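You operate a simulated robot arm through the tools that you are given. There is no shell and no other tool. Be economical: measure what you need, move in short steps, check, and stop when the job is done.

You run a simulated robot arm. Do the job below in one go: nothing can be reset, and whatever is moved stays where it is left.

TASK
Dose the binder as the card says, stir it in and cover the bowl.
Fine: swing the spout over the bowl to pump, park it again, put the paddle back. Where these are worked on the way, their far stop is far enough and under half their travel is too little: binder spout.

The check looks at the end state, three seconds after you hand in, the way a careful person would. Anything else that was tipped, shoved, dropped, spilled or broken makes it a failure. Lids that push on must go on centred and level and be pressed home; caps that screw on are set level and turned clockwise until they are tight.

THE ROBOT
A 7-joint arm with a two-finger parallel gripper, fixed in place. Base frame: the origin is at the foot of the arm, x ahead of it, y to its left, z up; the work surface is at about z = 0. Units: mm, degrees, N and s.
With the tool pointing down near the work surface it reaches from about 240 to 620 mm from the base axis. Its first joint turns from -66.0 to 66.0 degrees. Payload 2.6 kg.
Tool frame: the origin (TCP) lies between the finger pads and is the grasp point; the fingertips stand 30 mm ahead of it; z points along the fingers, y is the line along which they close. The gripper opens to 94 mm. The fingers are 28 mm wide and 10 mm thick; the gripper's body (50 by 96 mm) begins 55 mm behind the TCP.
Orientation is that of the tool frame in the base frame, as a unit quaternion [x, y, z, w]. With the fingers straight down and closing along the base's y, the tool's x points along the base's -x, its y along +y and its z along -z.

THE INTERFACE
- The arm moves only by the tool drive_tool. Its argument "plan" is a list of rows, each an object (a shift or turn left out is 0, a gripper value left out holds the last) with "delta_pos": the shift along the base's x, y, z in mm, a list of three; "delta_rot": the turn, a rotation vector about the base's x, y, z in degrees, a list of three; "hand": the finger opening in mm, from 0 to 94. In form: [{"delta_pos": [tx, ty, tz], "delta_rot": [wx, wy, wz], "hand": hand}, ...]. A call has 1 to 12 rows; each row is the pose to reach, as a shift and turn from the pose commanded when the call began. A row lasts 0.2 s, in which the tool goes at most 50 mm and 8.6 degrees; a call with a longer step from one row to the next is refused whole, and so is a gripper value outside its range. A pose out of reach is approached as far as the arm can. The call stops where the force on the tool passes 50 N (or 10 N more than at its start, if that is more) or the arm is blocked; 0.2 s more then pass. Each finger travels about 72 mm/s and halts on what it meets, pressing with about 23 N; the grip force reading is that of the motor and also rises with nothing between the fingers. The clock runs only during rows and for 0.2 s after the last one: add rows that repeat a pose to give the fingers time. The reply holds the time, the measured pose of the TCP, the force on the tool along the base axes, the opening and the grip force, in the units named above and with some noise, with the torque about the TCP (base axes, N m) and any sound that the robot's microphone picked up.
- Cameras (640 x 400 px; columns grow to the right, rows downward): "scene" is fixed at [45.8, 437.4, 571]; the picture's right is [-0.69, -0.72, 0.00], its down [-0.36, 0.35, -0.86] and it looks along [0.62, -0.60, -0.51] (base axes); focal length 223 px, centre (320, 200). "wrist" rides on the gripper at [76, 14, -102] in the tool frame; the picture's right is [-0.18, 0.98, 0.00], its down [-0.75, -0.14, -0.64] and it looks along [-0.63, -0.12, 0.77] (tool axes); focal length 243 px, centre (320, 200).
- grab_frame(camera): a new picture of that camera. No time passes.
- point_at(camera, pixels): for up to 12 pixels [column, row] of the newest picture of that camera ("zoom" is the newest enlarged one), the place [x, y, z] in the base frame of the surface seen there, good to about 3 mm. No time passes.
- inspect(camera, box): a new picture of the part [left, top, right, bottom] of that camera's present view, enlarged. No time passes.
- finish_job(): hands the job in; it is judged then, once.

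Keep the steps short. Do not move on a guess: measure, check each grasp and each placing, and mend mistakes. In all there are 80 turns and 46 pictures (those below and enlarged ones count). Leave the gripper open and the arm clear of the work at the hand-in unless told otherwise, and finish with a single line.

The tools are called by a JSON object that holds its "method" and its "body". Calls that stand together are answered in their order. drive_tool: Moves the arm, as the interface text tells. Its arguments: {"type":"object","properties":{"plan":{"type":"array","items":{"type":"object","properties":{"delta_pos":{"type":"array","items":{"type":"number"}},"delta_rot":{"type":"array","items":{"type":"number"}},"hand":{"type":"number"}}}}},"required":["plan"]} The other tools are called the same way: grab_frame (camera) takes a picture; point_at (camera, pixels) gives the place of the surface under pixels of a picture; inspect (camera, box) takes an enlarged picture of a part of a camera's view; finish_job () hands the job in.

At the start:

```text
time: 0.0
tool_pos: [288.6, 66.1, 436.6]
orientation: [-0.001, 1.0, 0.0, 0.0]
ft_force: [-0.3, 0.3, 0.0]
torque: [0.0, 0.0, 0.02]
gripper_width: 94.0
gripper_force: 0.2
```

scene: 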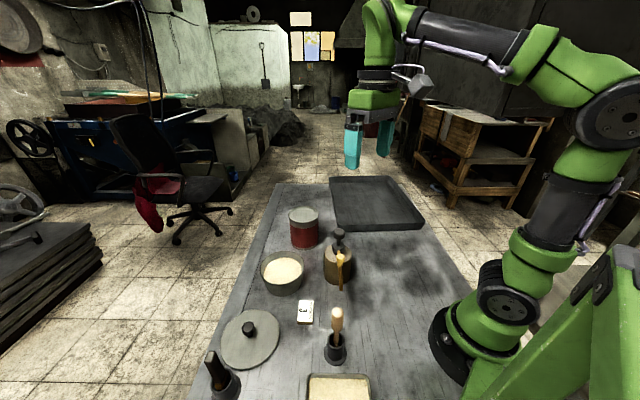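
wrist: 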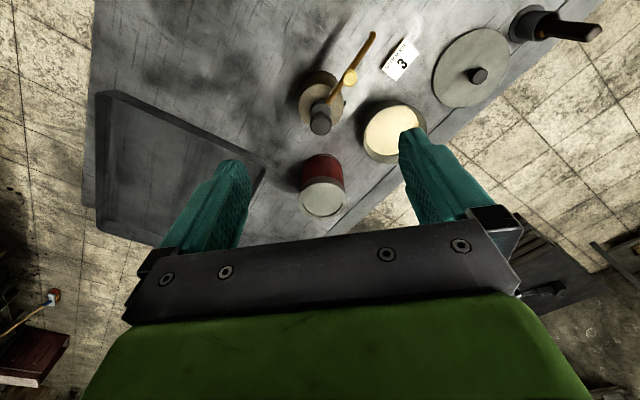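

I see a card (scene ~305,312), a pump jar with spout (338,262), a bowl (282,272), a lid (250,340), and a paddle in a holder (336,335). I'll enlarge these first.

{"method": "inspect", "body": {"camera": "scene", "box": [190, 200, 390, 325]}}

{"method": "inspect", "body": {"camera": "scene", "box": [190, 290, 390, 400]}}

{"method": "inspect", "body": {"camera": "wrist", "box": [280, 10, 480, 135]}}

```text
3.20 times, centred on (290, 262) of scene
```

zoom: 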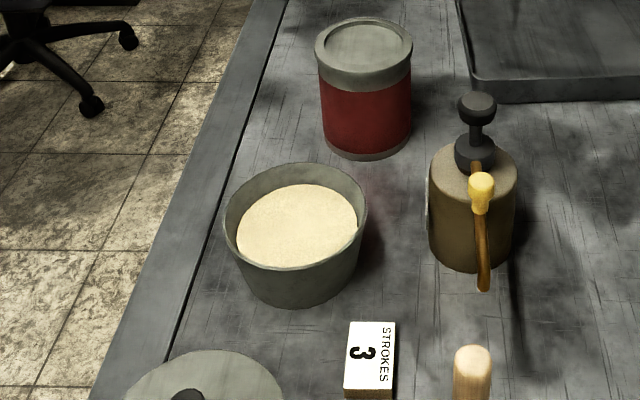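

```text
3.20 times, centred on (290, 345) of scene
```

zoom: 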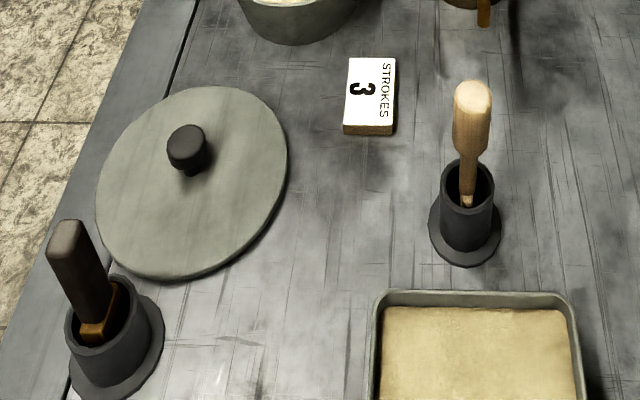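

```text
3.20 times, centred on (380, 72) of wrist
```

zoom: 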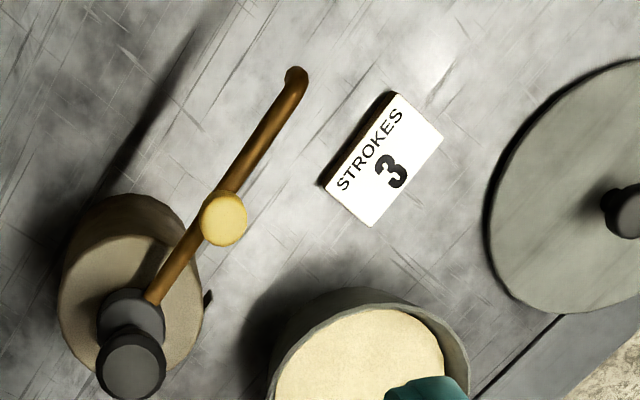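

The card says 3 strokes. The spout has a yellow grip knob, and the pump has a black plunger head. Next I'll measure the main points in the scene picture.

{"method": "point_at", "body": {"camera": "scene", "pixels": [[339, 230], [340, 256], [341, 288], [338, 249], [261, 266], [304, 266], [283, 252], [282, 274], [248, 327], [337, 314], [336, 345], [305, 310]]}}

{"method": "point_at", "body": {"camera": "zoom", "pixels": [[132, 360], [130, 315], [224, 218], [294, 76], [155, 295], [260, 150], [80, 300], [200, 300], [625, 210], [400, 340], [290, 370], [455, 325]]}}

{"method": "point_at", "body": {"camera": "scene", "pixels": [[216, 362], [228, 385], [221, 340], [278, 340], [250, 311], [249, 370], [339, 332], [337, 358], [327, 340], [345, 340], [303, 215], [340, 390]]}}

```text
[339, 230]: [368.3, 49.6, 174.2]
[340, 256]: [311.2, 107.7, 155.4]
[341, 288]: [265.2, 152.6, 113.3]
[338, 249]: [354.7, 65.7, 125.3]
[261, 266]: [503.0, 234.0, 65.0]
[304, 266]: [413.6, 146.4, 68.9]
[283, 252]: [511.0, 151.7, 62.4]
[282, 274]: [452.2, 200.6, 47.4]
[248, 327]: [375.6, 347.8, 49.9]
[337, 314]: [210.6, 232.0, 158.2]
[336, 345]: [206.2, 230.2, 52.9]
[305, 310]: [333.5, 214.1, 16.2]
```

```text
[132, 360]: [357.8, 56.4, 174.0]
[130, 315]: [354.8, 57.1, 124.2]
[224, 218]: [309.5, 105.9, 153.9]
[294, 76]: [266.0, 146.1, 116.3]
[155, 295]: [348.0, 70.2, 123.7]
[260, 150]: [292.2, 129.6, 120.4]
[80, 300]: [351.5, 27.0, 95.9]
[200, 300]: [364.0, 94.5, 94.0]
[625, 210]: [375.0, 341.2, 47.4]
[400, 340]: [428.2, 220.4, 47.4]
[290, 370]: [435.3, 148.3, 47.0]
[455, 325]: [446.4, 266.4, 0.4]
```

```text
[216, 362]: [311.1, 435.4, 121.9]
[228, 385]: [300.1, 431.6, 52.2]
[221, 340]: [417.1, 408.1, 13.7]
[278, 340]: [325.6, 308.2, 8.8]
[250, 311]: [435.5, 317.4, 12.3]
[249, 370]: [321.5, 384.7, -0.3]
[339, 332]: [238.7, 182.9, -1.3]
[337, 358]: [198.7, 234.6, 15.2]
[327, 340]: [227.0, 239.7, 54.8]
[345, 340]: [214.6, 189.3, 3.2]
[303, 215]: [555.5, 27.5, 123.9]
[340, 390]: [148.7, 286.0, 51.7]
```

Measured positions:
- Pump axis: about (360,55), plunger top at z 174.
- Spout grip knob: about (310,107), top at z 155.
- Spout tube: z 120.
- Bowl centre: about (458,190), rim at z 67.

I'll move above the spout knob and check before going lower.

{"method": "drive_tool", "body": {"plan": [{"delta_pos": [10, 20, -45], "hand": 60}, {"delta_pos": [22, 40, -90]}, {"delta_pos": [22, 40, -135]}, {"delta_pos": [22, 40, -180]}, {"delta_pos": [22, 40, -215]}, {"delta_pos": [22, 40, -215]}]}}

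{"method": "grab_frame", "body": {"camera": "wrist"}}

{"method": "grab_frame", "body": {"camera": "scene"}}

```text
refused: row 1 steps farther than a row can; nothing moved
```

```text
40 pictures are left
```

wrist: 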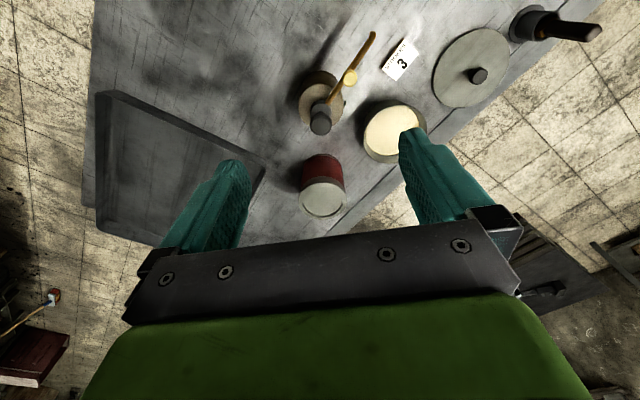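

```text
39 pictures are left
```

scene: 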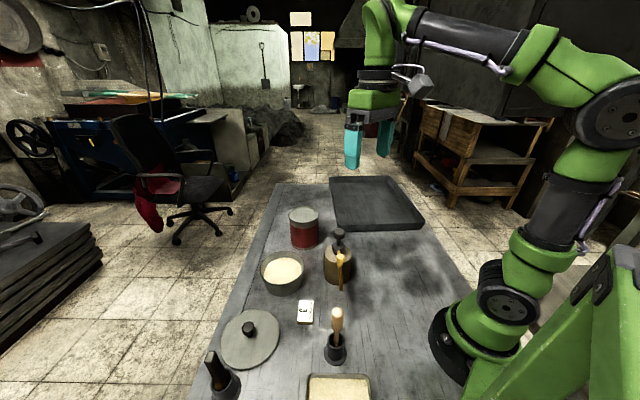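

The step was slightly too long, so I'll redo it with shorter steps.

{"method": "drive_tool", "body": {"plan": [{"delta_pos": [8, 14, -40], "hand": 60}, {"delta_pos": [16, 28, -80]}, {"delta_pos": [22, 40, -120]}, {"delta_pos": [22, 40, -165]}, {"delta_pos": [22, 40, -210]}, {"delta_pos": [22, 40, -210]}]}}

{"method": "grab_frame", "body": {"camera": "wrist"}}

```text
time: 1.4
tool_pos: [309.0, 107.4, 223.3]
orientation: [0.0, 1.0, 0.0, 0.0]
ft_force: [-1.0, 0.5, -0.4]
torque: [0.01, 0.01, -0.01]
gripper_width: 60.0
gripper_force: 0.0
```

```text
38 pictures are left
```

wrist: 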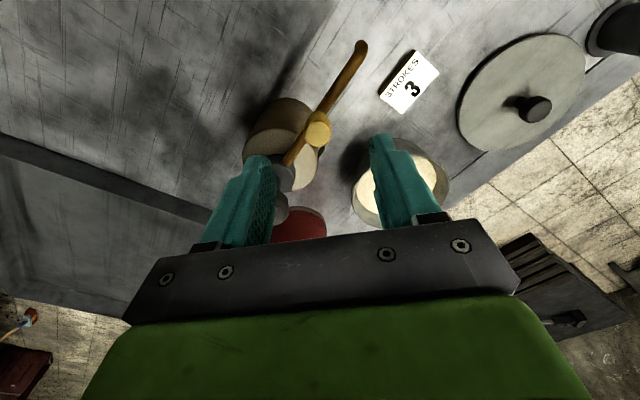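

The knob is at wrist (318,130), in line between the fingertips. I'll measure it again.

{"method": "point_at", "body": {"camera": "wrist", "pixels": [[318, 128], [308, 130], [328, 128], [318, 118], [325, 140], [335, 95], [360, 46], [302, 146], [286, 170]]}}

```text
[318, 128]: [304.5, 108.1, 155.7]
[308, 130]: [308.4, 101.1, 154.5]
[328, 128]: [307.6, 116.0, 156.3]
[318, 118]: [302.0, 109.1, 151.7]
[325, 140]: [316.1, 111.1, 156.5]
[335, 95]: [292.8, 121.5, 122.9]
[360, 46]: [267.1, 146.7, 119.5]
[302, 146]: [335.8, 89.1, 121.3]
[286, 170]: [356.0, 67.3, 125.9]
```

The knob centre is about (309.5,108), top at z 156. I'll descend so the tips sit at about z 132, above the tube, and then close.

{"method": "drive_tool", "body": {"plan": [{"delta_pos": [0, 0, -30]}, {"delta_pos": [0, 1, -64]}, {"delta_pos": [0, 1, -64], "hand": 30}, {"delta_pos": [0, 1, -64], "hand": 10}, {"delta_pos": [0, 1, -64], "hand": 10}, {"delta_pos": [0, 1, -64], "hand": 10}]}}

{"method": "inspect", "body": {"camera": "wrist", "box": [220, 60, 460, 210]}}

```text
time: 2.8
tool_pos: [310.0, 107.6, 161.4]
orientation: [-0.002, 1.0, 0.0, 0.001]
ft_force: [6.2, -5.6, -10.6]
torque: [-0.14, -1.11, 0.06]
gripper_width: 21.4
gripper_force: 45.2
```

```text
2.67 times, centred on (340, 135) of wrist
```

zoom: 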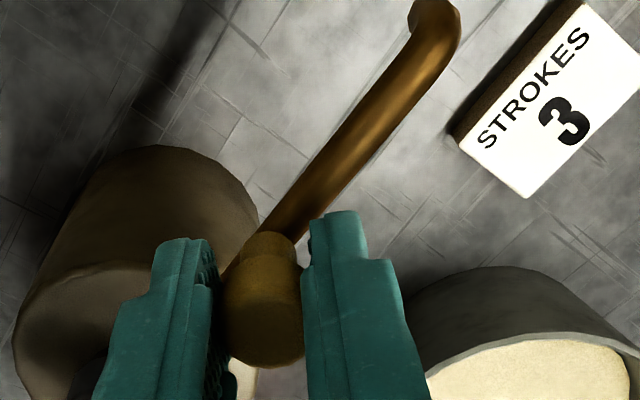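

The grip holds at 21.4 mm. I'll swing the spout clockwise, seen from above, along the arc about the pump axis. First half of the arc now.

{"method": "drive_tool", "body": {"plan": [{"delta_pos": [7.6, 6.6, 0], "delta_rot": [0, 0, -8]}, {"delta_pos": [16, 12.1, 0], "delta_rot": [0, 0, -16]}, {"delta_pos": [25.1, 16.3, 0], "delta_rot": [0, 0, -24]}, {"delta_pos": [34.7, 19.3, 0], "delta_rot": [0, 0, -32]}, {"delta_pos": [44.6, 20.8, 0], "delta_rot": [0, 0, -40]}]}}

{"method": "grab_frame", "body": {"camera": "scene"}}

```text
time: 4.0
tool_pos: [353.0, 129.6, 159.7]
orientation: [0.343, 0.939, 0.0, -0.004]
ft_force: [0.8, 11.9, -25.9]
torque: [0.13, -0.12, 0.15]
gripper_width: 21.3
gripper_force: 44.8
```

```text
36 pictures are left
```

scene: 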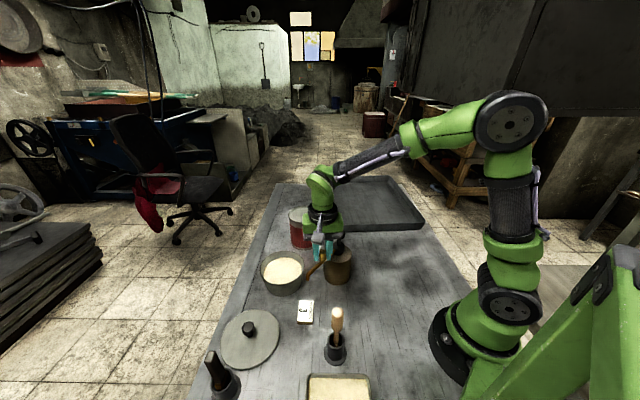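

The spout follows. I'm continuing the arc and lowering slightly to relieve the vertical pull.

{"method": "drive_tool", "body": {"plan": [{"delta_pos": [10.1, 0.2, -1], "delta_rot": [0, 0, -8]}, {"delta_pos": [20, -1, -2], "delta_rot": [0, 0, -16]}, {"delta_pos": [29.7, -3.6, -2], "delta_rot": [0, 0, -24]}, {"delta_pos": [39, -7.5, -2], "delta_rot": [0, 0, -32]}, {"delta_pos": [47.6, -12.7, -2], "delta_rot": [0, 0, -40]}]}}

{"method": "inspect", "body": {"camera": "scene", "box": [230, 190, 390, 290]}}

```text
time: 5.2
tool_pos: [403.7, 118.2, 161.3]
orientation: [0.641, 0.768, 0.003, 0.0]
ft_force: [22.8, 33.2, -11.3]
torque: [0.17, -0.5, 0.21]
gripper_width: 21.2
gripper_force: 45.5
```

```text
4.00 times, centred on (310, 240) of scene
```

zoom: 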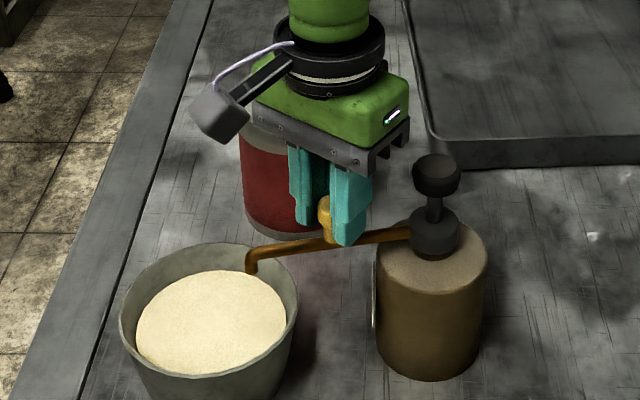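

The tip looks to be over the bowl. The three readings fit an axis of about (363,57), and the spout now points at 57°, toward the bowl centre. I'll relax, release, rise and check.

{"method": "drive_tool", "body": {"plan": [{"delta_pos": [1.5, 2.5, 0]}, {"delta_pos": [1.5, 2.5, 0], "hand": 50}, {"delta_pos": [1.5, 2.5, 0], "hand": 50}, {"delta_pos": [1.5, 2.5, 40], "hand": 50}, {"delta_pos": [1.5, 2.5, 80], "hand": 50}, {"delta_pos": [-10, -10, 110], "hand": 20}, {"delta_pos": [-30, -30, 120], "hand": 0}]}}

{"method": "grab_frame", "body": {"camera": "scene"}}

{"method": "grab_frame", "body": {"camera": "wrist"}}

```text
time: 6.8
tool_pos: [372.5, 86.2, 280.9]
orientation: [0.642, 0.767, 0.001, 0.0]
ft_force: [-0.6, 0.0, -0.1]
torque: [0.01, -0.01, 0.01]
gripper_width: 0.0
gripper_force: 23.1
```

```text
34 pictures are left
```

scene: 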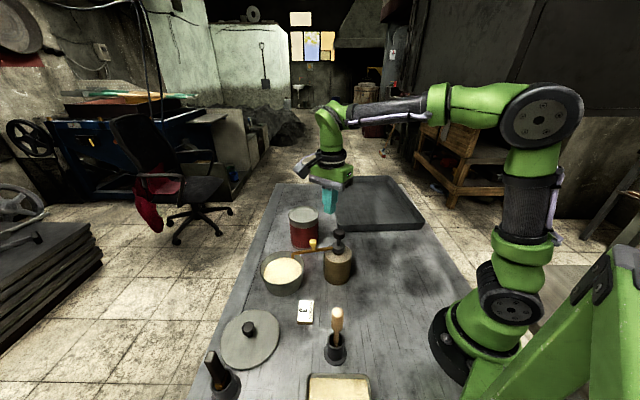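

```text
33 pictures are left
```

wrist: 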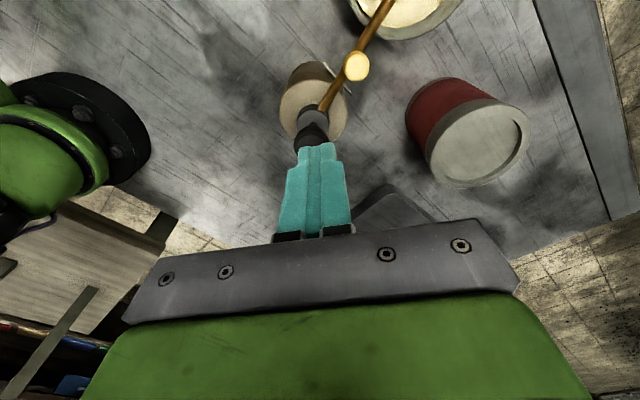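

The spout stays over the bowl. I'll measure the spout tip, the plunger head and the bowl rim.

{"method": "point_at", "body": {"camera": "scene", "pixels": [[339, 231], [294, 256], [313, 242], [334, 233], [344, 233]]}}

{"method": "point_at", "body": {"camera": "wrist", "pixels": [[312, 118], [312, 108], [388, 4], [355, 64], [325, 105], [300, 72], [285, 100], [350, 90]]}}

{"method": "inspect", "body": {"camera": "scene", "box": [250, 215, 370, 290]}}

```text
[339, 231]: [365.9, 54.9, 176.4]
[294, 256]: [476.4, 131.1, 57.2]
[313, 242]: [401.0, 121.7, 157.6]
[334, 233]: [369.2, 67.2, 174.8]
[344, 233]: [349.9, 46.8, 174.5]
```

```text
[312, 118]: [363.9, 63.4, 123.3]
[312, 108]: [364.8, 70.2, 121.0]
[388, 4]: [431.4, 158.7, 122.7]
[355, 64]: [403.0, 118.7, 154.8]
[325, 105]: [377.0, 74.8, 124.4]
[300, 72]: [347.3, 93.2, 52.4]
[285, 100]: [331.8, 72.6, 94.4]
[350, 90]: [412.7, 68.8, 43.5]
```

```text
5.33 times, centred on (310, 252) of scene
```

zoom: 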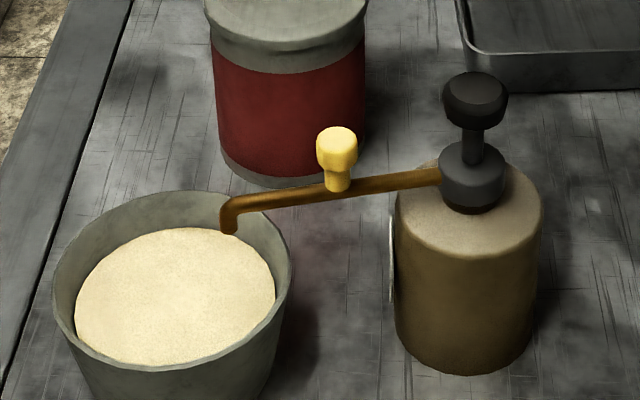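

The tip is at about (433,162), inside the bowl by a clear margin. The plunger centre is about (361.5,57), top at z 175. I'll move over it with closed fingers.

{"method": "drive_tool", "body": {"plan": [{"delta_pos": [-11, -29, -20]}, {"delta_pos": [-11, -29, -58]}, {"delta_pos": [-11, -29, -58]}]}}

{"method": "inspect", "body": {"camera": "scene", "box": [280, 190, 400, 265]}}

```text
time: 7.6
tool_pos: [360.4, 55.4, 220.8]
orientation: [0.643, 0.766, 0.0, 0.0]
ft_force: [-0.1, 0.1, -0.3]
torque: [0.0, 0.0, 0.02]
gripper_width: 0.0
gripper_force: 23.5
```

```text
5.33 times, centred on (340, 228) of scene
```

zoom: 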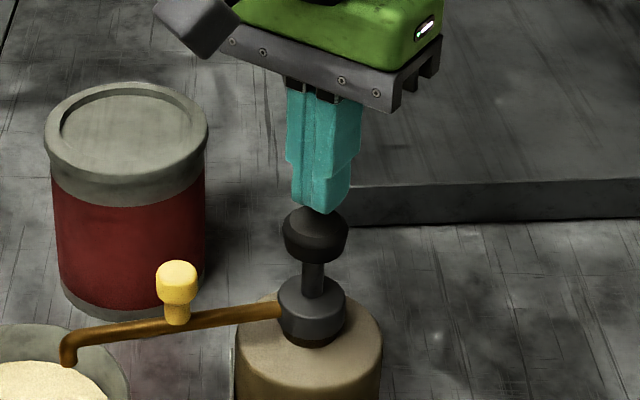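

The fingers are aligned above the plunger. First stroke: down in small rows until the force stops it.

{"method": "drive_tool", "body": {"plan": [{"delta_pos": [1, 1.5, -12]}, {"delta_pos": [1, 1.5, -18]}, {"delta_pos": [1, 1.5, -23]}, {"delta_pos": [1, 1.5, -28]}, {"delta_pos": [1, 1.5, -33]}, {"delta_pos": [1, 1.5, -38]}, {"delta_pos": [1, 1.5, -42]}]}}

{"method": "inspect", "body": {"camera": "scene", "box": [250, 190, 400, 284]}}

```text
time: 9.2
tool_pos: [362.5, 57.0, 183.3]
orientation: [0.643, 0.766, 0.003, 0.001]
ft_force: [-16.8, -2.7, 40.3]
torque: [-0.2, 0.51, -0.08]
gripper_width: 0.0
gripper_force: 22.8
```

```text
4.26 times, centred on (325, 237) of scene
```

zoom: 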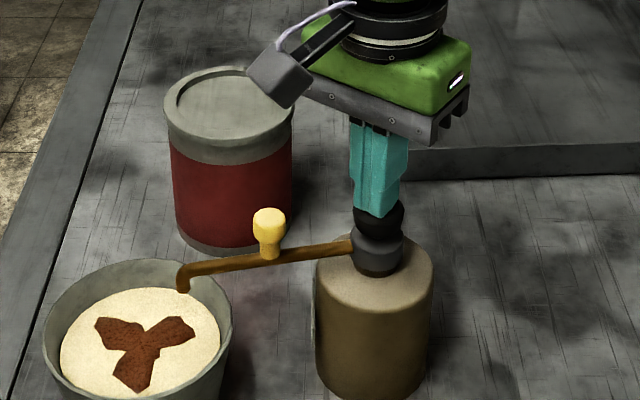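

The first stroke bottomed at z 183, and the binder is in the bowl. I'll release fully and check that the plunger returns.

{"method": "drive_tool", "body": {"plan": [{"delta_pos": [0, 0, 10]}, {"delta_pos": [0, 0, 25]}, {"delta_pos": [0, 0, 42]}, {"delta_pos": [0, 0, 42]}, {"delta_pos": [0, 0, 42]}]}}

{"method": "inspect", "body": {"camera": "scene", "box": [250, 190, 400, 284]}}

```text
time: 10.4
tool_pos: [361.6, 58.2, 221.4]
orientation: [0.642, 0.767, -0.001, 0.0]
ft_force: [-0.8, 0.0, -0.8]
torque: [-0.01, 0.01, -0.01]
gripper_width: 0.0
gripper_force: 23.0
```

```text
4.26 times, centred on (325, 237) of scene
```

zoom: 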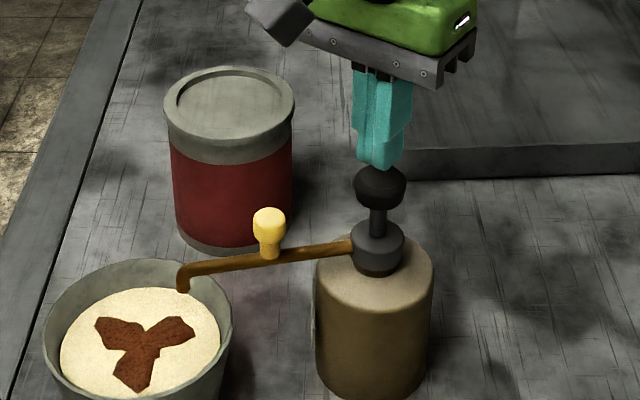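

The plunger is back up at full height. Second stroke, then release.

{"method": "drive_tool", "body": {"plan": [{"delta_pos": [0, 0, -12]}, {"delta_pos": [0, 0, -18]}, {"delta_pos": [0, 0, -23]}, {"delta_pos": [0, 0, -28]}, {"delta_pos": [0, 0, -33]}, {"delta_pos": [0, 0, -38]}, {"delta_pos": [0, 0, -42]}]}}

{"method": "drive_tool", "body": {"plan": [{"delta_pos": [0, 0, 10]}, {"delta_pos": [0, 0, 25]}, {"delta_pos": [0, 0, 42]}, {"delta_pos": [0, 0, 42]}, {"delta_pos": [0, 0, 42]}]}}

{"method": "inspect", "body": {"camera": "scene", "box": [250, 190, 400, 284]}}

```text
time: 12.0
tool_pos: [361.7, 56.2, 182.2]
orientation: [0.645, 0.765, 0.002, 0.0]
ft_force: [-20.0, -7.5, 46.3]
torque: [-0.38, 0.58, -0.01]
gripper_width: 0.0
gripper_force: 23.2
```

```text
time: 13.2
tool_pos: [361.8, 57.2, 222.8]
orientation: [0.642, 0.767, 0.001, 0.001]
ft_force: [1.0, 0.6, 0.2]
torque: [0.0, 0.0, -0.02]
gripper_width: 0.0
gripper_force: 22.8
```

```text
4.26 times, centred on (325, 237) of scene
```

zoom: 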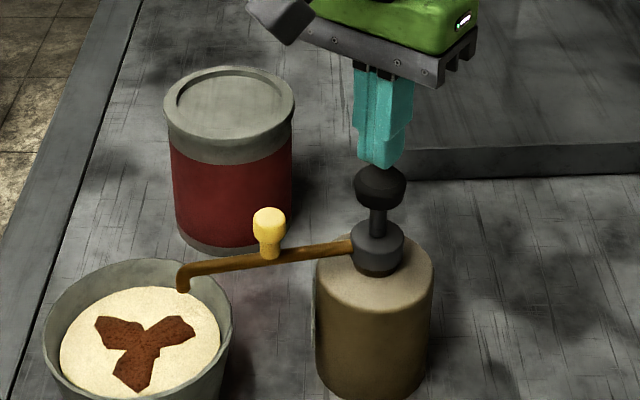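

The second stroke bottomed at 182 with 46 N and came back up. Third stroke, then release.

{"method": "drive_tool", "body": {"plan": [{"delta_pos": [0, 0, -12]}, {"delta_pos": [0, 0, -18]}, {"delta_pos": [0, 0, -23]}, {"delta_pos": [0, 0, -28]}, {"delta_pos": [0, 0, -33]}, {"delta_pos": [0, 0, -38]}, {"delta_pos": [0, 0, -42]}]}}

{"method": "drive_tool", "body": {"plan": [{"delta_pos": [0, 0, 10]}, {"delta_pos": [0, 0, 25]}, {"delta_pos": [0, 0, 42]}, {"delta_pos": [0, 0, 60]}, {"delta_pos": [20, 30, 70], "hand": 50}, {"delta_pos": [42, 63, 70], "hand": 50}, {"delta_pos": [42, 63, 70], "hand": 50}, {"delta_pos": [42, 63, 70], "hand": 50}]}}

{"method": "grab_frame", "body": {"camera": "wrist"}}

```text
time: 14.8
tool_pos: [362.3, 57.7, 182.9]
orientation: [0.643, 0.766, 0.001, 0.001]
ft_force: [-20.1, -7.4, 44.5]
torque: [-0.41, 0.57, 0.0]
gripper_width: 0.1
gripper_force: 22.9
```

```text
time: 16.6
tool_pos: [403.0, 119.2, 251.5]
orientation: [0.643, 0.766, 0.0, 0.0]
ft_force: [0.7, 0.3, 0.1]
torque: [0.0, -0.02, -0.03]
gripper_width: 50.0
gripper_force: 0.0
```

```text
27 pictures are left
```

wrist: 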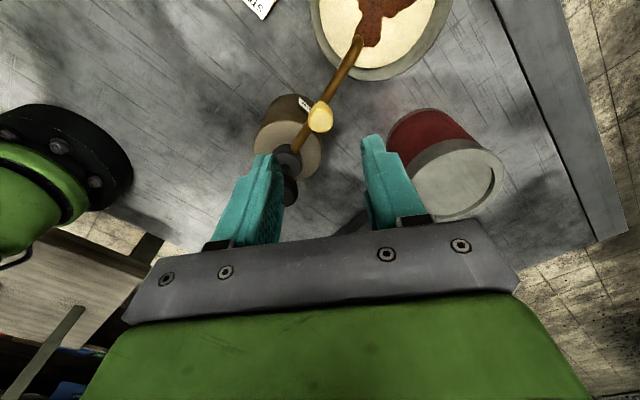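

Three strokes are done. I'll descend onto the spout knob and grip it to park the spout.

{"method": "drive_tool", "body": {"plan": [{"delta_pos": [0, -1, -45]}, {"delta_pos": [0, -1, -88]}, {"delta_pos": [0, -1, -88], "hand": 20}, {"delta_pos": [0, -1, -88], "hand": 10}, {"delta_pos": [0, -1, -88], "hand": 10}, {"delta_pos": [0, -1, -88], "hand": 10}]}}

```text
time: 18.0
tool_pos: [405.3, 119.5, 162.6]
orientation: [0.642, 0.766, -0.001, 0.001]
ft_force: [-1.7, -5.3, -5.2]
torque: [-0.03, -0.03, 0.16]
gripper_width: 21.4
gripper_force: 45.7
```

Gripped at 21.4 mm. I'll swing back along the arc to the park position.

{"method": "drive_tool", "body": {"plan": [{"delta_pos": [-8.9, 4.9, 0], "delta_rot": [0, 0, 8]}, {"delta_pos": [-18.5, 8.6, 0], "delta_rot": [0, 0, 16]}, {"delta_pos": [-28.4, 10.9, 0], "delta_rot": [0, 0, 24]}, {"delta_pos": [-38.6, 11.8, 0], "delta_rot": [0, 0, 32]}, {"delta_pos": [-48.8, 11.3, 0], "delta_rot": [0, 0, 40]}, {"delta_pos": [-58.9, 9.3, 0], "delta_rot": [0, 0, 48]}, {"delta_pos": [-68.5, 6, 0], "delta_rot": [0, 0, 56]}, {"delta_pos": [-77.6, 1.3, 0], "delta_rot": [0, 0, 64]}, {"delta_pos": [-86, -4.5, 0], "delta_rot": [0, 0, 72]}, {"delta_pos": [-92.2, -10.1, 0], "delta_rot": [0, 0, 78]}]}}

{"method": "inspect", "body": {"camera": "scene", "box": [250, 200, 400, 294]}}

```text
time: 20.2
tool_pos: [312.1, 111.5, 162.4]
orientation: [0.015, 1.0, 0.001, 0.002]
ft_force: [5.3, -1.8, 11.6]
torque: [0.0, -0.57, 0.16]
gripper_width: 21.6
gripper_force: 44.6
```

```text
4.26 times, centred on (325, 247) of scene
```

zoom: 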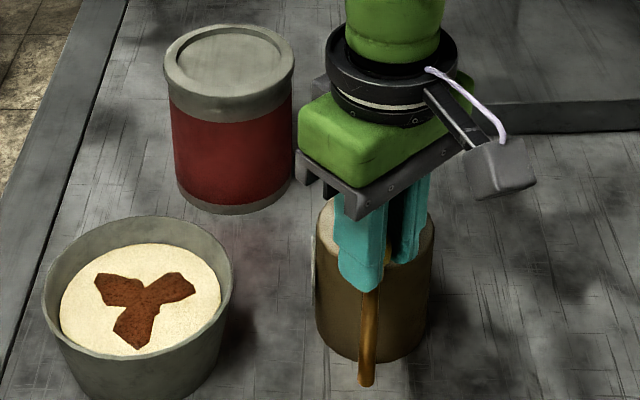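

The reading is about 2 to 3 degrees short of the original park position. I'll nudge tangentially to the stop, then release and rise.

{"method": "drive_tool", "body": {"plan": [{"delta_pos": [-2.5, -3], "delta_rot": [0, 0, 2]}, {"delta_pos": [-4, -4.5], "delta_rot": [0, 0, 3]}, {"delta_pos": [-4, -4.5], "delta_rot": [0, 0, 3]}]}}

{"method": "drive_tool", "body": {"plan": [{"delta_pos": [0, 0, 0], "hand": 50}, {"delta_pos": [0, 0, 0], "hand": 50}, {"delta_pos": [0, 0, 40]}, {"delta_pos": [0, 0, 85]}, {"delta_pos": [-20, 30, 115]}, {"delta_pos": [-45, 60, 140]}, {"delta_pos": [-60, 80, 155]}, {"delta_pos": [-60, 80, 155]}]}}

{"method": "grab_frame", "body": {"camera": "scene"}}

{"method": "grab_frame", "body": {"camera": "wrist"}}

```text
refused: a shift or a turn must be a list of 3 entries
```

```text
time: 22.0
tool_pos: [251.5, 188.4, 315.9]
orientation: [0.018, 1.0, -0.001, -0.001]
ft_force: [0.3, -0.1, -0.4]
torque: [0.0, 0.0, -0.02]
gripper_width: 49.9
gripper_force: 0.1
```

```text
25 pictures are left
```

scene: 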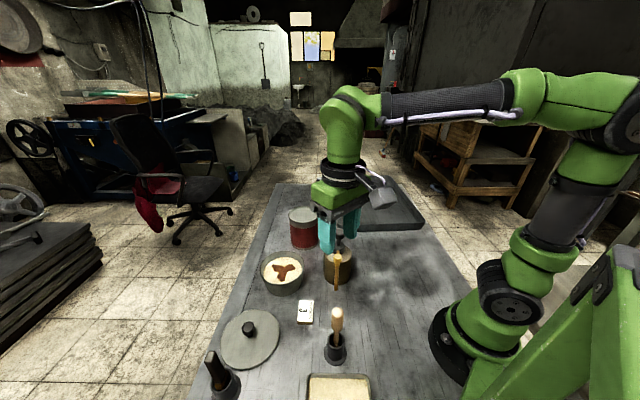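

```text
24 pictures are left
```

wrist: 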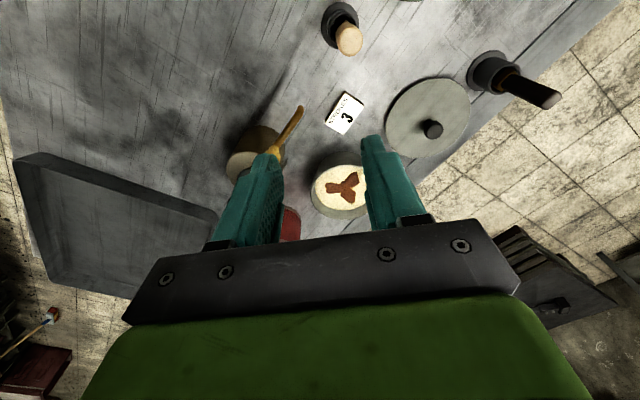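

The nudge was refused for a format error, and the release happened without it. I'll check where the spout is now against its start.

{"method": "point_at", "body": {"camera": "scene", "pixels": [[338, 288], [338, 257], [337, 314], [334, 345]]}}

{"method": "inspect", "body": {"camera": "wrist", "box": [300, 0, 580, 175]}}

```text
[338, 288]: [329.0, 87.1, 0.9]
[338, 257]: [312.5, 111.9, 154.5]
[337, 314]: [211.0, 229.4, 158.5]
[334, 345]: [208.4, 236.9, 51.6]
```

```text
2.29 times, centred on (440, 88) of wrist
```

zoom: 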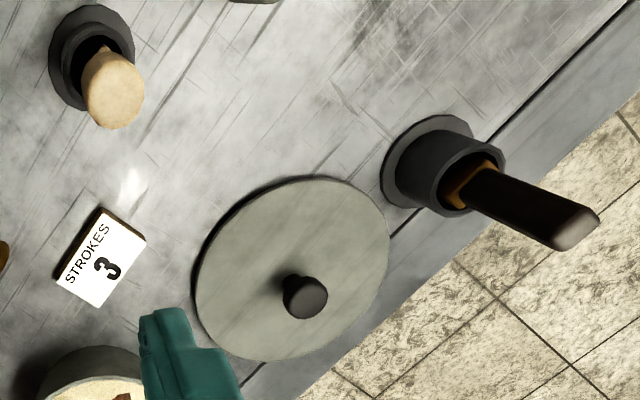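

The spout is about 4° short of its original stop. I'll go back, grip the knob and push it home.

{"method": "drive_tool", "body": {"plan": [{"delta_pos": [10, -15, -40]}, {"delta_pos": [30, -40, -65]}, {"delta_pos": [50, -68, -85]}, {"delta_pos": [60, -80, -115]}, {"delta_pos": [60, -80, -155]}, {"delta_pos": [60, -80, -155], "hand": 10}, {"delta_pos": [60, -80, -155], "hand": 10}, {"delta_pos": [60, -80, -155], "hand": 10}, {"delta_pos": [58, -82.5, -155], "hand": 10}, {"delta_pos": [56, -85, -155], "hand": 10}, {"delta_pos": [55.5, -86.5, -155], "hand": 10}]}}

```text
time: 24.4
tool_pos: [304.7, 104.9, 163.6]
orientation: [0.016, 1.0, 0.003, -0.002]
ft_force: [-13.6, 27.8, 14.7]
torque: [0.52, 0.9, 0.46]
gripper_width: 21.5
gripper_force: 45.2
```

I feel resistance at (304.7,104.9). I'll release, rise and check again.

{"method": "drive_tool", "body": {"plan": [{"delta_pos": [2, 0, 0], "hand": 50}, {"delta_pos": [3, 1, 0], "hand": 50}, {"delta_pos": [3, 1, 40]}, {"delta_pos": [3, 1, 85]}, {"delta_pos": [-20, 30, 115]}, {"delta_pos": [-45, 60, 140]}, {"delta_pos": [-60, 80, 155]}, {"delta_pos": [-60, 80, 155]}]}}

{"method": "inspect", "body": {"camera": "scene", "box": [250, 220, 400, 370]}}

{"method": "point_at", "body": {"camera": "zoom", "pixels": [[320, 100], [320, 110], [240, 100]]}}

```text
time: 26.2
tool_pos: [245.7, 183.6, 320.9]
orientation: [0.017, 1.0, 0.0, 0.0]
ft_force: [-0.5, -0.3, -0.2]
torque: [0.01, 0.01, 0.01]
gripper_width: 49.8
gripper_force: 0.1
```

```text
2.67 times, centred on (325, 295) of scene
```

zoom: 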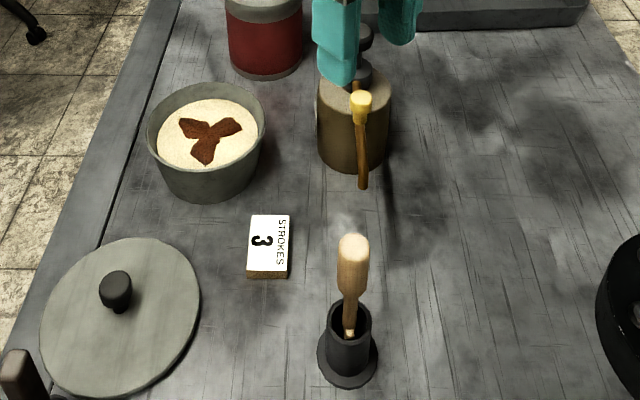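

```text
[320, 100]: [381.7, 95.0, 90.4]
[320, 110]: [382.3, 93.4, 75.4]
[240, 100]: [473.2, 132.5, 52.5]
```

The spout tip is back at its original pixel (341,290), so it is parked. Now I need to know which of the two holder tools is the stirring paddle, so I'll zoom in on both.

{"method": "inspect", "body": {"camera": "scene", "box": [304, 300, 368, 370]}}

{"method": "inspect", "body": {"camera": "scene", "box": [190, 340, 260, 400]}}

```text
5.71 times, centred on (336, 335) of scene
```

zoom: 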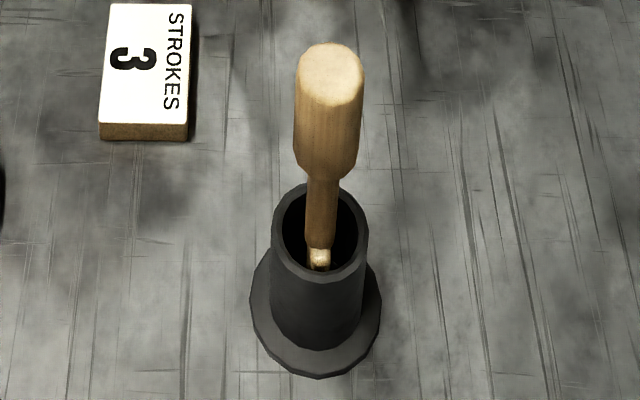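

```text
6.67 times, centred on (225, 370) of scene
```

zoom: 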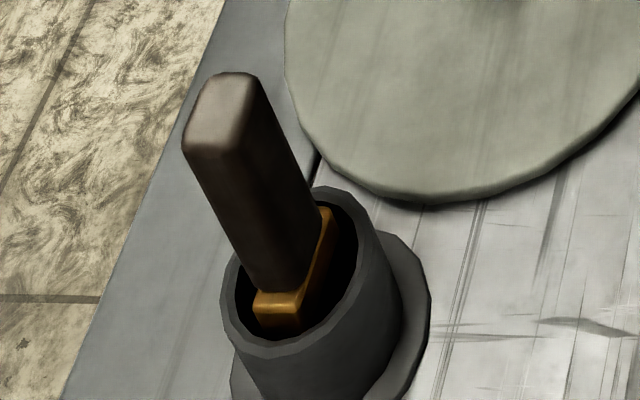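

The light wooden tool has a round grip and a thin shaft going into its cup, like a stirring paddle. The dark one has a flat handle and a brass bolster, like a brush or knife. I'll approach the wooden one, grip its top at about (211,230), and confirm its blade once it is lifted.

{"method": "drive_tool", "body": {"plan": [{"delta_pos": [-17, 23, -30], "hand": 60}, {"delta_pos": [-35, 46, -60]}, {"delta_pos": [-35, 46, -100]}, {"delta_pos": [-35, 46, -100]}]}}

{"method": "grab_frame", "body": {"camera": "wrist"}}

{"method": "point_at", "body": {"camera": "wrist", "pixels": [[318, 120], [318, 130], [308, 128], [328, 128], [318, 110]]}}

```text
time: 27.2
tool_pos: [211.6, 230.6, 219.2]
orientation: [0.018, 1.0, -0.001, 0.0]
ft_force: [0.1, 0.2, -0.6]
torque: [-0.01, -0.01, 0.03]
gripper_width: 60.0
gripper_force: 0.1
```

```text
19 pictures are left
```

wrist: 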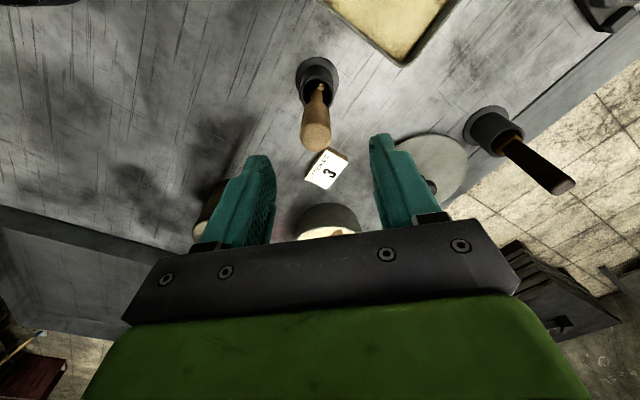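

```text
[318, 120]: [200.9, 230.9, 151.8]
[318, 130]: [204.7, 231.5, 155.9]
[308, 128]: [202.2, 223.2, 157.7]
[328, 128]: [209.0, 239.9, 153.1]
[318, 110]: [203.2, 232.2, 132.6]
```

The handle centre is at about (210,231) with its top at z 158, centred between the fingers. I'll descend and grip.

{"method": "drive_tool", "body": {"plan": [{"delta_pos": [-1, 1, -40]}, {"delta_pos": [-1, 1, -78]}, {"delta_pos": [-1, 1, -78], "hand": 30}, {"delta_pos": [-1, 1, -78], "hand": 10}, {"delta_pos": [-1, 1, -78], "hand": 10}, {"delta_pos": [-1, 1, -78], "hand": 10}]}}

```text
time: 28.6
tool_pos: [210.4, 228.0, 140.5]
orientation: [0.018, 1.0, 0.0, 0.0]
ft_force: [-0.3, -0.9, -0.4]
torque: [0.02, 0.01, 0.02]
gripper_width: 22.9
gripper_force: 23.3
```

Gripped at 22.9 mm. I'll lift straight up by 110 mm and look at the blade.

{"method": "drive_tool", "body": {"plan": [{"delta_pos": [0, 0, 20]}, {"delta_pos": [0, 0, 45]}, {"delta_pos": [0, 0, 75]}, {"delta_pos": [0, 0, 110]}, {"delta_pos": [0, 0, 130]}, {"delta_pos": [0, 0, 130]}]}}

{"method": "inspect", "body": {"camera": "scene", "box": [256, 200, 416, 360]}}

```text
time: 30.0
tool_pos: [211.0, 229.9, 269.4]
orientation: [0.017, 1.0, 0.0, 0.0]
ft_force: [-0.1, 0.3, -0.3]
torque: [-0.01, -0.01, -0.02]
gripper_width: 22.8
gripper_force: 23.0
```

```text
2.50 times, centred on (336, 280) of scene
```

zoom: 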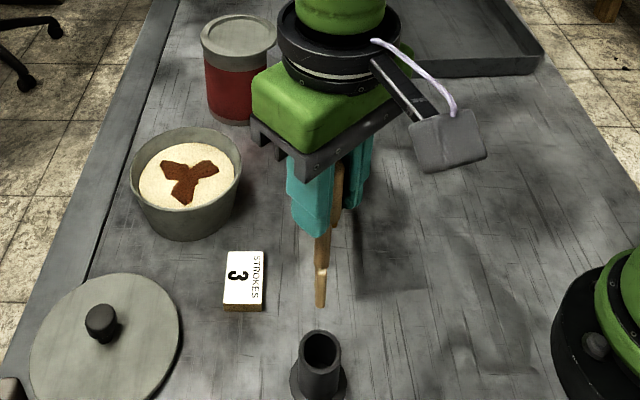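

The paddle is out, with its flat blade seen edge-on. I'll measure the blade tip.

{"method": "point_at", "body": {"camera": "zoom", "pixels": [[320, 303], [320, 290], [321, 275], [323, 245], [320, 365], [137, 180], [240, 180], [190, 131], [178, 205], [205, 140]]}}

{"method": "grab_frame", "body": {"camera": "wrist"}}

```text
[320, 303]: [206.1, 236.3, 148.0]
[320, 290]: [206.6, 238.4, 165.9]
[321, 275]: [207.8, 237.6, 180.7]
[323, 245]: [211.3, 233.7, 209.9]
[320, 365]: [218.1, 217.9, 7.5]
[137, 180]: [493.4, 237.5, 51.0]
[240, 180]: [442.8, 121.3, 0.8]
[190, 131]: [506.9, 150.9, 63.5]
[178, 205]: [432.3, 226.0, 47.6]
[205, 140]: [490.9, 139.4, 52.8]
```

```text
17 pictures are left
```

wrist: 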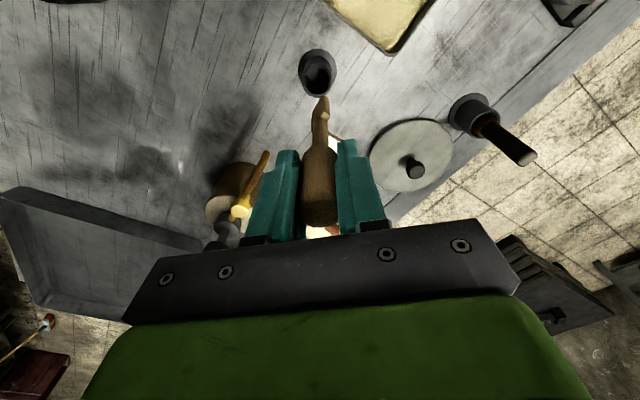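

The tip is 122 mm below the TCP, and the blade is plain and clean. I'll carry it over to the bowl centre at about (458,190), staying high.

{"method": "drive_tool", "body": {"plan": [{"delta_pos": [42, -7, 0]}, {"delta_pos": [84, -14, 0]}, {"delta_pos": [126, -21, 0]}, {"delta_pos": [168, -28, 0]}, {"delta_pos": [210, -34, 0]}, {"delta_pos": [247, -40, 0]}, {"delta_pos": [247, -40, -40]}, {"delta_pos": [247, -40, -60]}, {"delta_pos": [247, -40, -60]}]}}

{"method": "inspect", "body": {"camera": "scene", "box": [220, 180, 380, 300]}}

```text
time: 32.0
tool_pos: [458.8, 189.3, 210.2]
orientation: [0.018, 1.0, -0.001, 0.0]
ft_force: [-0.6, 0.7, 0.3]
torque: [0.04, 0.02, 0.01]
gripper_width: 23.0
gripper_force: 23.2
```

```text
3.33 times, centred on (300, 240) of scene
```

zoom: 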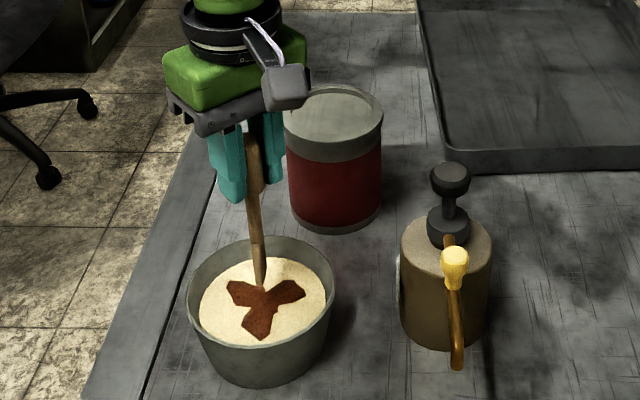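

The tip hangs above the centre of the binder patch. I'll lower it into the mix to about z 27 while watching the force.

{"method": "drive_tool", "body": {"plan": [{"delta_pos": [0, 0, -20]}, {"delta_pos": [0, 0, -40]}, {"delta_pos": [0, 0, -52]}, {"delta_pos": [0, 0, -61]}]}}

{"method": "inspect", "body": {"camera": "scene", "box": [230, 200, 350, 300]}}

```text
time: 33.0
tool_pos: [458.6, 188.7, 148.4]
orientation: [0.017, 1.0, 0.001, 0.0]
ft_force: [-0.7, -0.5, -0.8]
torque: [-0.01, 0.0, 0.03]
gripper_width: 22.7
gripper_force: 23.3
```

```text
4.00 times, centred on (290, 250) of scene
```

zoom: 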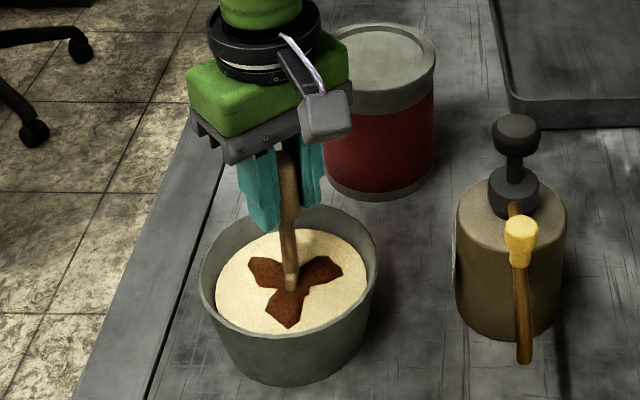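

The blade is in the mix with no contact force. I'll stir in circles of 25 mm radius.

{"method": "drive_tool", "body": {"plan": [{"delta_pos": [25, 0, 0]}, {"delta_pos": [18, 18, 0]}, {"delta_pos": [0, 25, 0]}, {"delta_pos": [-18, 18, 0]}, {"delta_pos": [-25, 0, 0]}, {"delta_pos": [-18, -18, 0]}, {"delta_pos": [0, -25, 0]}, {"delta_pos": [18, -18, 0]}, {"delta_pos": [25, 0, 0]}, {"delta_pos": [18, 18, 0]}, {"delta_pos": [0, 25, 0]}, {"delta_pos": [0, 0, 0]}]}}

{"method": "drive_tool", "body": {"plan": [{"delta_pos": [25, 0, 0]}, {"delta_pos": [18, 18, 0]}, {"delta_pos": [0, 25, 0]}, {"delta_pos": [-18, 18, 0]}, {"delta_pos": [-25, 0, 0]}, {"delta_pos": [-18, -18, 0]}, {"delta_pos": [0, -25, 0]}, {"delta_pos": [18, -18, 0]}, {"delta_pos": [25, 0, 0]}, {"delta_pos": [18, 18, 0]}, {"delta_pos": [0, 25, 0]}, {"delta_pos": [0, 0, 0]}]}}

{"method": "inspect", "body": {"camera": "scene", "box": [230, 200, 350, 300]}}

```text
time: 35.6
tool_pos: [457.5, 189.9, 146.4]
orientation: [0.017, 1.0, 0.0, 0.0]
ft_force: [0.6, 0.5, -0.2]
torque: [-0.02, 0.02, -0.01]
gripper_width: 22.8
gripper_force: 22.6
```

```text
time: 38.2
tool_pos: [458.3, 189.6, 146.7]
orientation: [0.017, 1.0, -0.001, -0.001]
ft_force: [0.8, -0.2, -0.7]
torque: [-0.01, -0.02, 0.0]
gripper_width: 22.3
gripper_force: 23.0
```

```text
4.00 times, centred on (290, 250) of scene
```

zoom: 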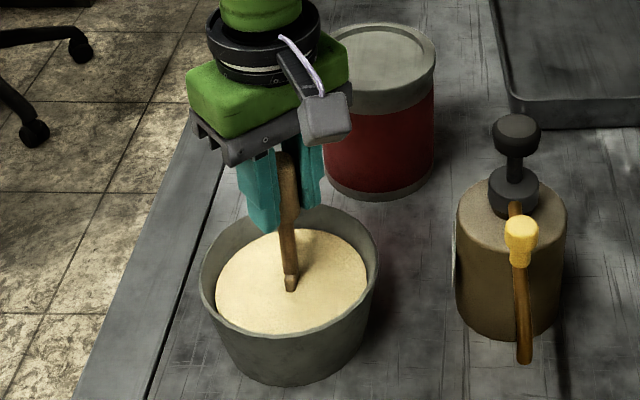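

The binder patch has disappeared into an even mix. I'll lift the paddle and carry it back above its cup, reversing my path.

{"method": "drive_tool", "body": {"plan": [{"delta_pos": [0, 0, 30]}, {"delta_pos": [0, 0, 70]}, {"delta_pos": [0, 0, 110]}, {"delta_pos": [0, 0, 121]}, {"delta_pos": [0, 0, 121]}, {"delta_pos": [-42, 7, 121]}, {"delta_pos": [-84, 14, 121]}, {"delta_pos": [-126, 21, 121]}, {"delta_pos": [-168, 28, 121]}, {"delta_pos": [-210, 34, 121]}, {"delta_pos": [-247, 40, 121]}, {"delta_pos": [-247, 40, 121]}]}}

{"method": "inspect", "body": {"camera": "scene", "box": [256, 200, 416, 360]}}

{"method": "point_at", "body": {"camera": "zoom", "pixels": [[320, 303], [320, 290], [321, 275], [323, 245], [322, 335], [305, 350], [340, 350]]}}

```text
time: 40.8
tool_pos: [210.9, 231.5, 267.5]
orientation: [0.018, 1.0, 0.0, 0.0]
ft_force: [-0.4, 0.4, 0.0]
torque: [0.04, -0.01, -0.01]
gripper_width: 22.7
gripper_force: 23.0
```

```text
2.50 times, centred on (336, 280) of scene
```

zoom: 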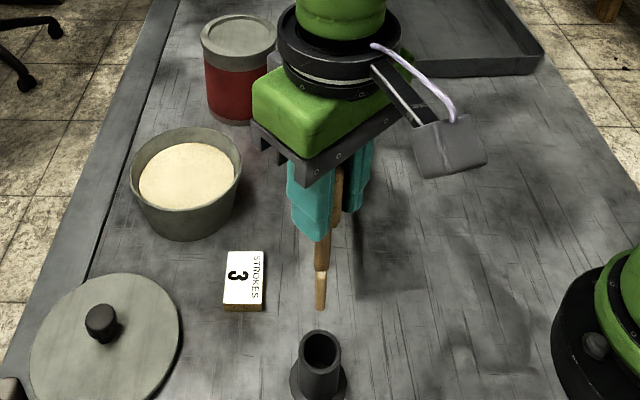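

```text
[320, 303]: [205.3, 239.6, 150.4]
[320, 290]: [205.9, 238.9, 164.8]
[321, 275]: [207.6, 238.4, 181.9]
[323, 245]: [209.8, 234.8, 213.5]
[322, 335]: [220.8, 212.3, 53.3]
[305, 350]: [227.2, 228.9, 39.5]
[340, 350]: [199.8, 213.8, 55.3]
```

The paddle hangs the same way as when it came out. I'll lower it straight back into the cup.

{"method": "drive_tool", "body": {"plan": [{"delta_pos": [0, -1, -30]}, {"delta_pos": [0, -1, -60]}, {"delta_pos": [0, -1, -85]}, {"delta_pos": [0, -1, -105]}, {"delta_pos": [0, -1, -120]}, {"delta_pos": [0, -1, -128]}, {"delta_pos": [0, -1, -128]}]}}

{"method": "inspect", "body": {"camera": "scene", "box": [276, 250, 396, 370]}}

```text
time: 42.4
tool_pos: [211.2, 228.8, 140.1]
orientation: [0.018, 1.0, 0.0, 0.0]
ft_force: [-0.3, -0.4, 0.1]
torque: [0.01, 0.01, -0.04]
gripper_width: 23.0
gripper_force: 22.6
```

```text
3.33 times, centred on (336, 310) of scene
```

zoom: 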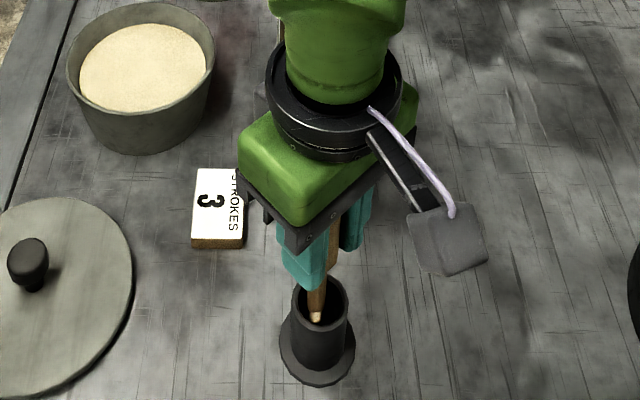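

The paddle is in its cup. I'll release, rise clear, and move over the lid knob at about (375,345).

{"method": "drive_tool", "body": {"plan": [{"delta_pos": [0, 0, -1], "hand": 50}, {"delta_pos": [0, 0, -1], "hand": 60}, {"delta_pos": [0, 0, 40], "hand": 60}, {"delta_pos": [0, 0, 85], "hand": 60}, {"delta_pos": [30, 25, 100], "hand": 60}, {"delta_pos": [65, 50, 100], "hand": 60}, {"delta_pos": [100, 75, 90], "hand": 60}, {"delta_pos": [135, 98, 65], "hand": 60}, {"delta_pos": [163, 115, 35], "hand": 60}, {"delta_pos": [163, 115, 10], "hand": 60}, {"delta_pos": [163, 115, 10], "hand": 60}]}}

{"method": "grab_frame", "body": {"camera": "wrist"}}

{"method": "grab_frame", "body": {"camera": "scene"}}

```text
time: 44.8
tool_pos: [372.6, 346.9, 153.0]
orientation: [0.018, 1.0, 0.0, 0.001]
ft_force: [0.6, -0.6, 0.5]
torque: [0.01, 0.03, 0.03]
gripper_width: 59.8
gripper_force: 0.0
```

```text
11 pictures are left
```

wrist: 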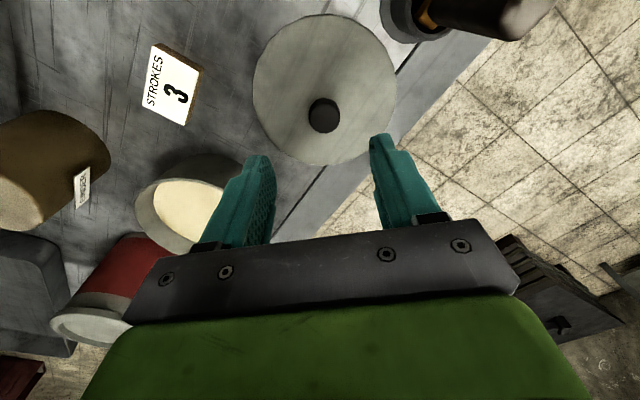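

```text
10 pictures are left
```

scene: 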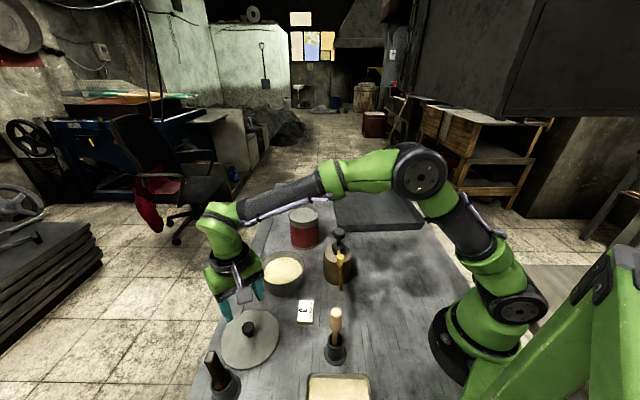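

The paddle stands in its cup. I'll measure the lid knob, the lid edges and the bowl rim.

{"method": "point_at", "body": {"camera": "wrist", "pixels": [[324, 116], [312, 114], [336, 114], [324, 103], [324, 128], [256, 90], [393, 85], [325, 18], [323, 162], [275, 130], [380, 130], [275, 40]]}}

{"method": "point_at", "body": {"camera": "scene", "pixels": [[282, 252], [303, 270], [262, 266], [282, 293], [282, 288], [282, 270], [262, 282], [301, 282], [274, 254], [295, 255]]}}

```text
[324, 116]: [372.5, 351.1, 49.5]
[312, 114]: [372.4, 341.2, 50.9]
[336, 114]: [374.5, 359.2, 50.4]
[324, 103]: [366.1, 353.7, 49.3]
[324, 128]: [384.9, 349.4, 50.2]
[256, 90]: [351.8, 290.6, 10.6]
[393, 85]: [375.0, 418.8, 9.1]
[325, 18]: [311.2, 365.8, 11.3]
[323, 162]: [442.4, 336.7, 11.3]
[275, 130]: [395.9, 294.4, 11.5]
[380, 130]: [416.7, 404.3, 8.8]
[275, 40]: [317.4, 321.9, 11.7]
```

```text
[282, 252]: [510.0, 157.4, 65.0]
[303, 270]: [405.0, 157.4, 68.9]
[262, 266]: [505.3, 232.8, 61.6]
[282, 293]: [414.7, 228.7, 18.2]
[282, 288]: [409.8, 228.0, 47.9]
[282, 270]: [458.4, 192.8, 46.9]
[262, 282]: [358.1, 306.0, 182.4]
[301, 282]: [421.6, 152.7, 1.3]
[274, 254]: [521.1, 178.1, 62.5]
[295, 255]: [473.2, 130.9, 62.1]
```

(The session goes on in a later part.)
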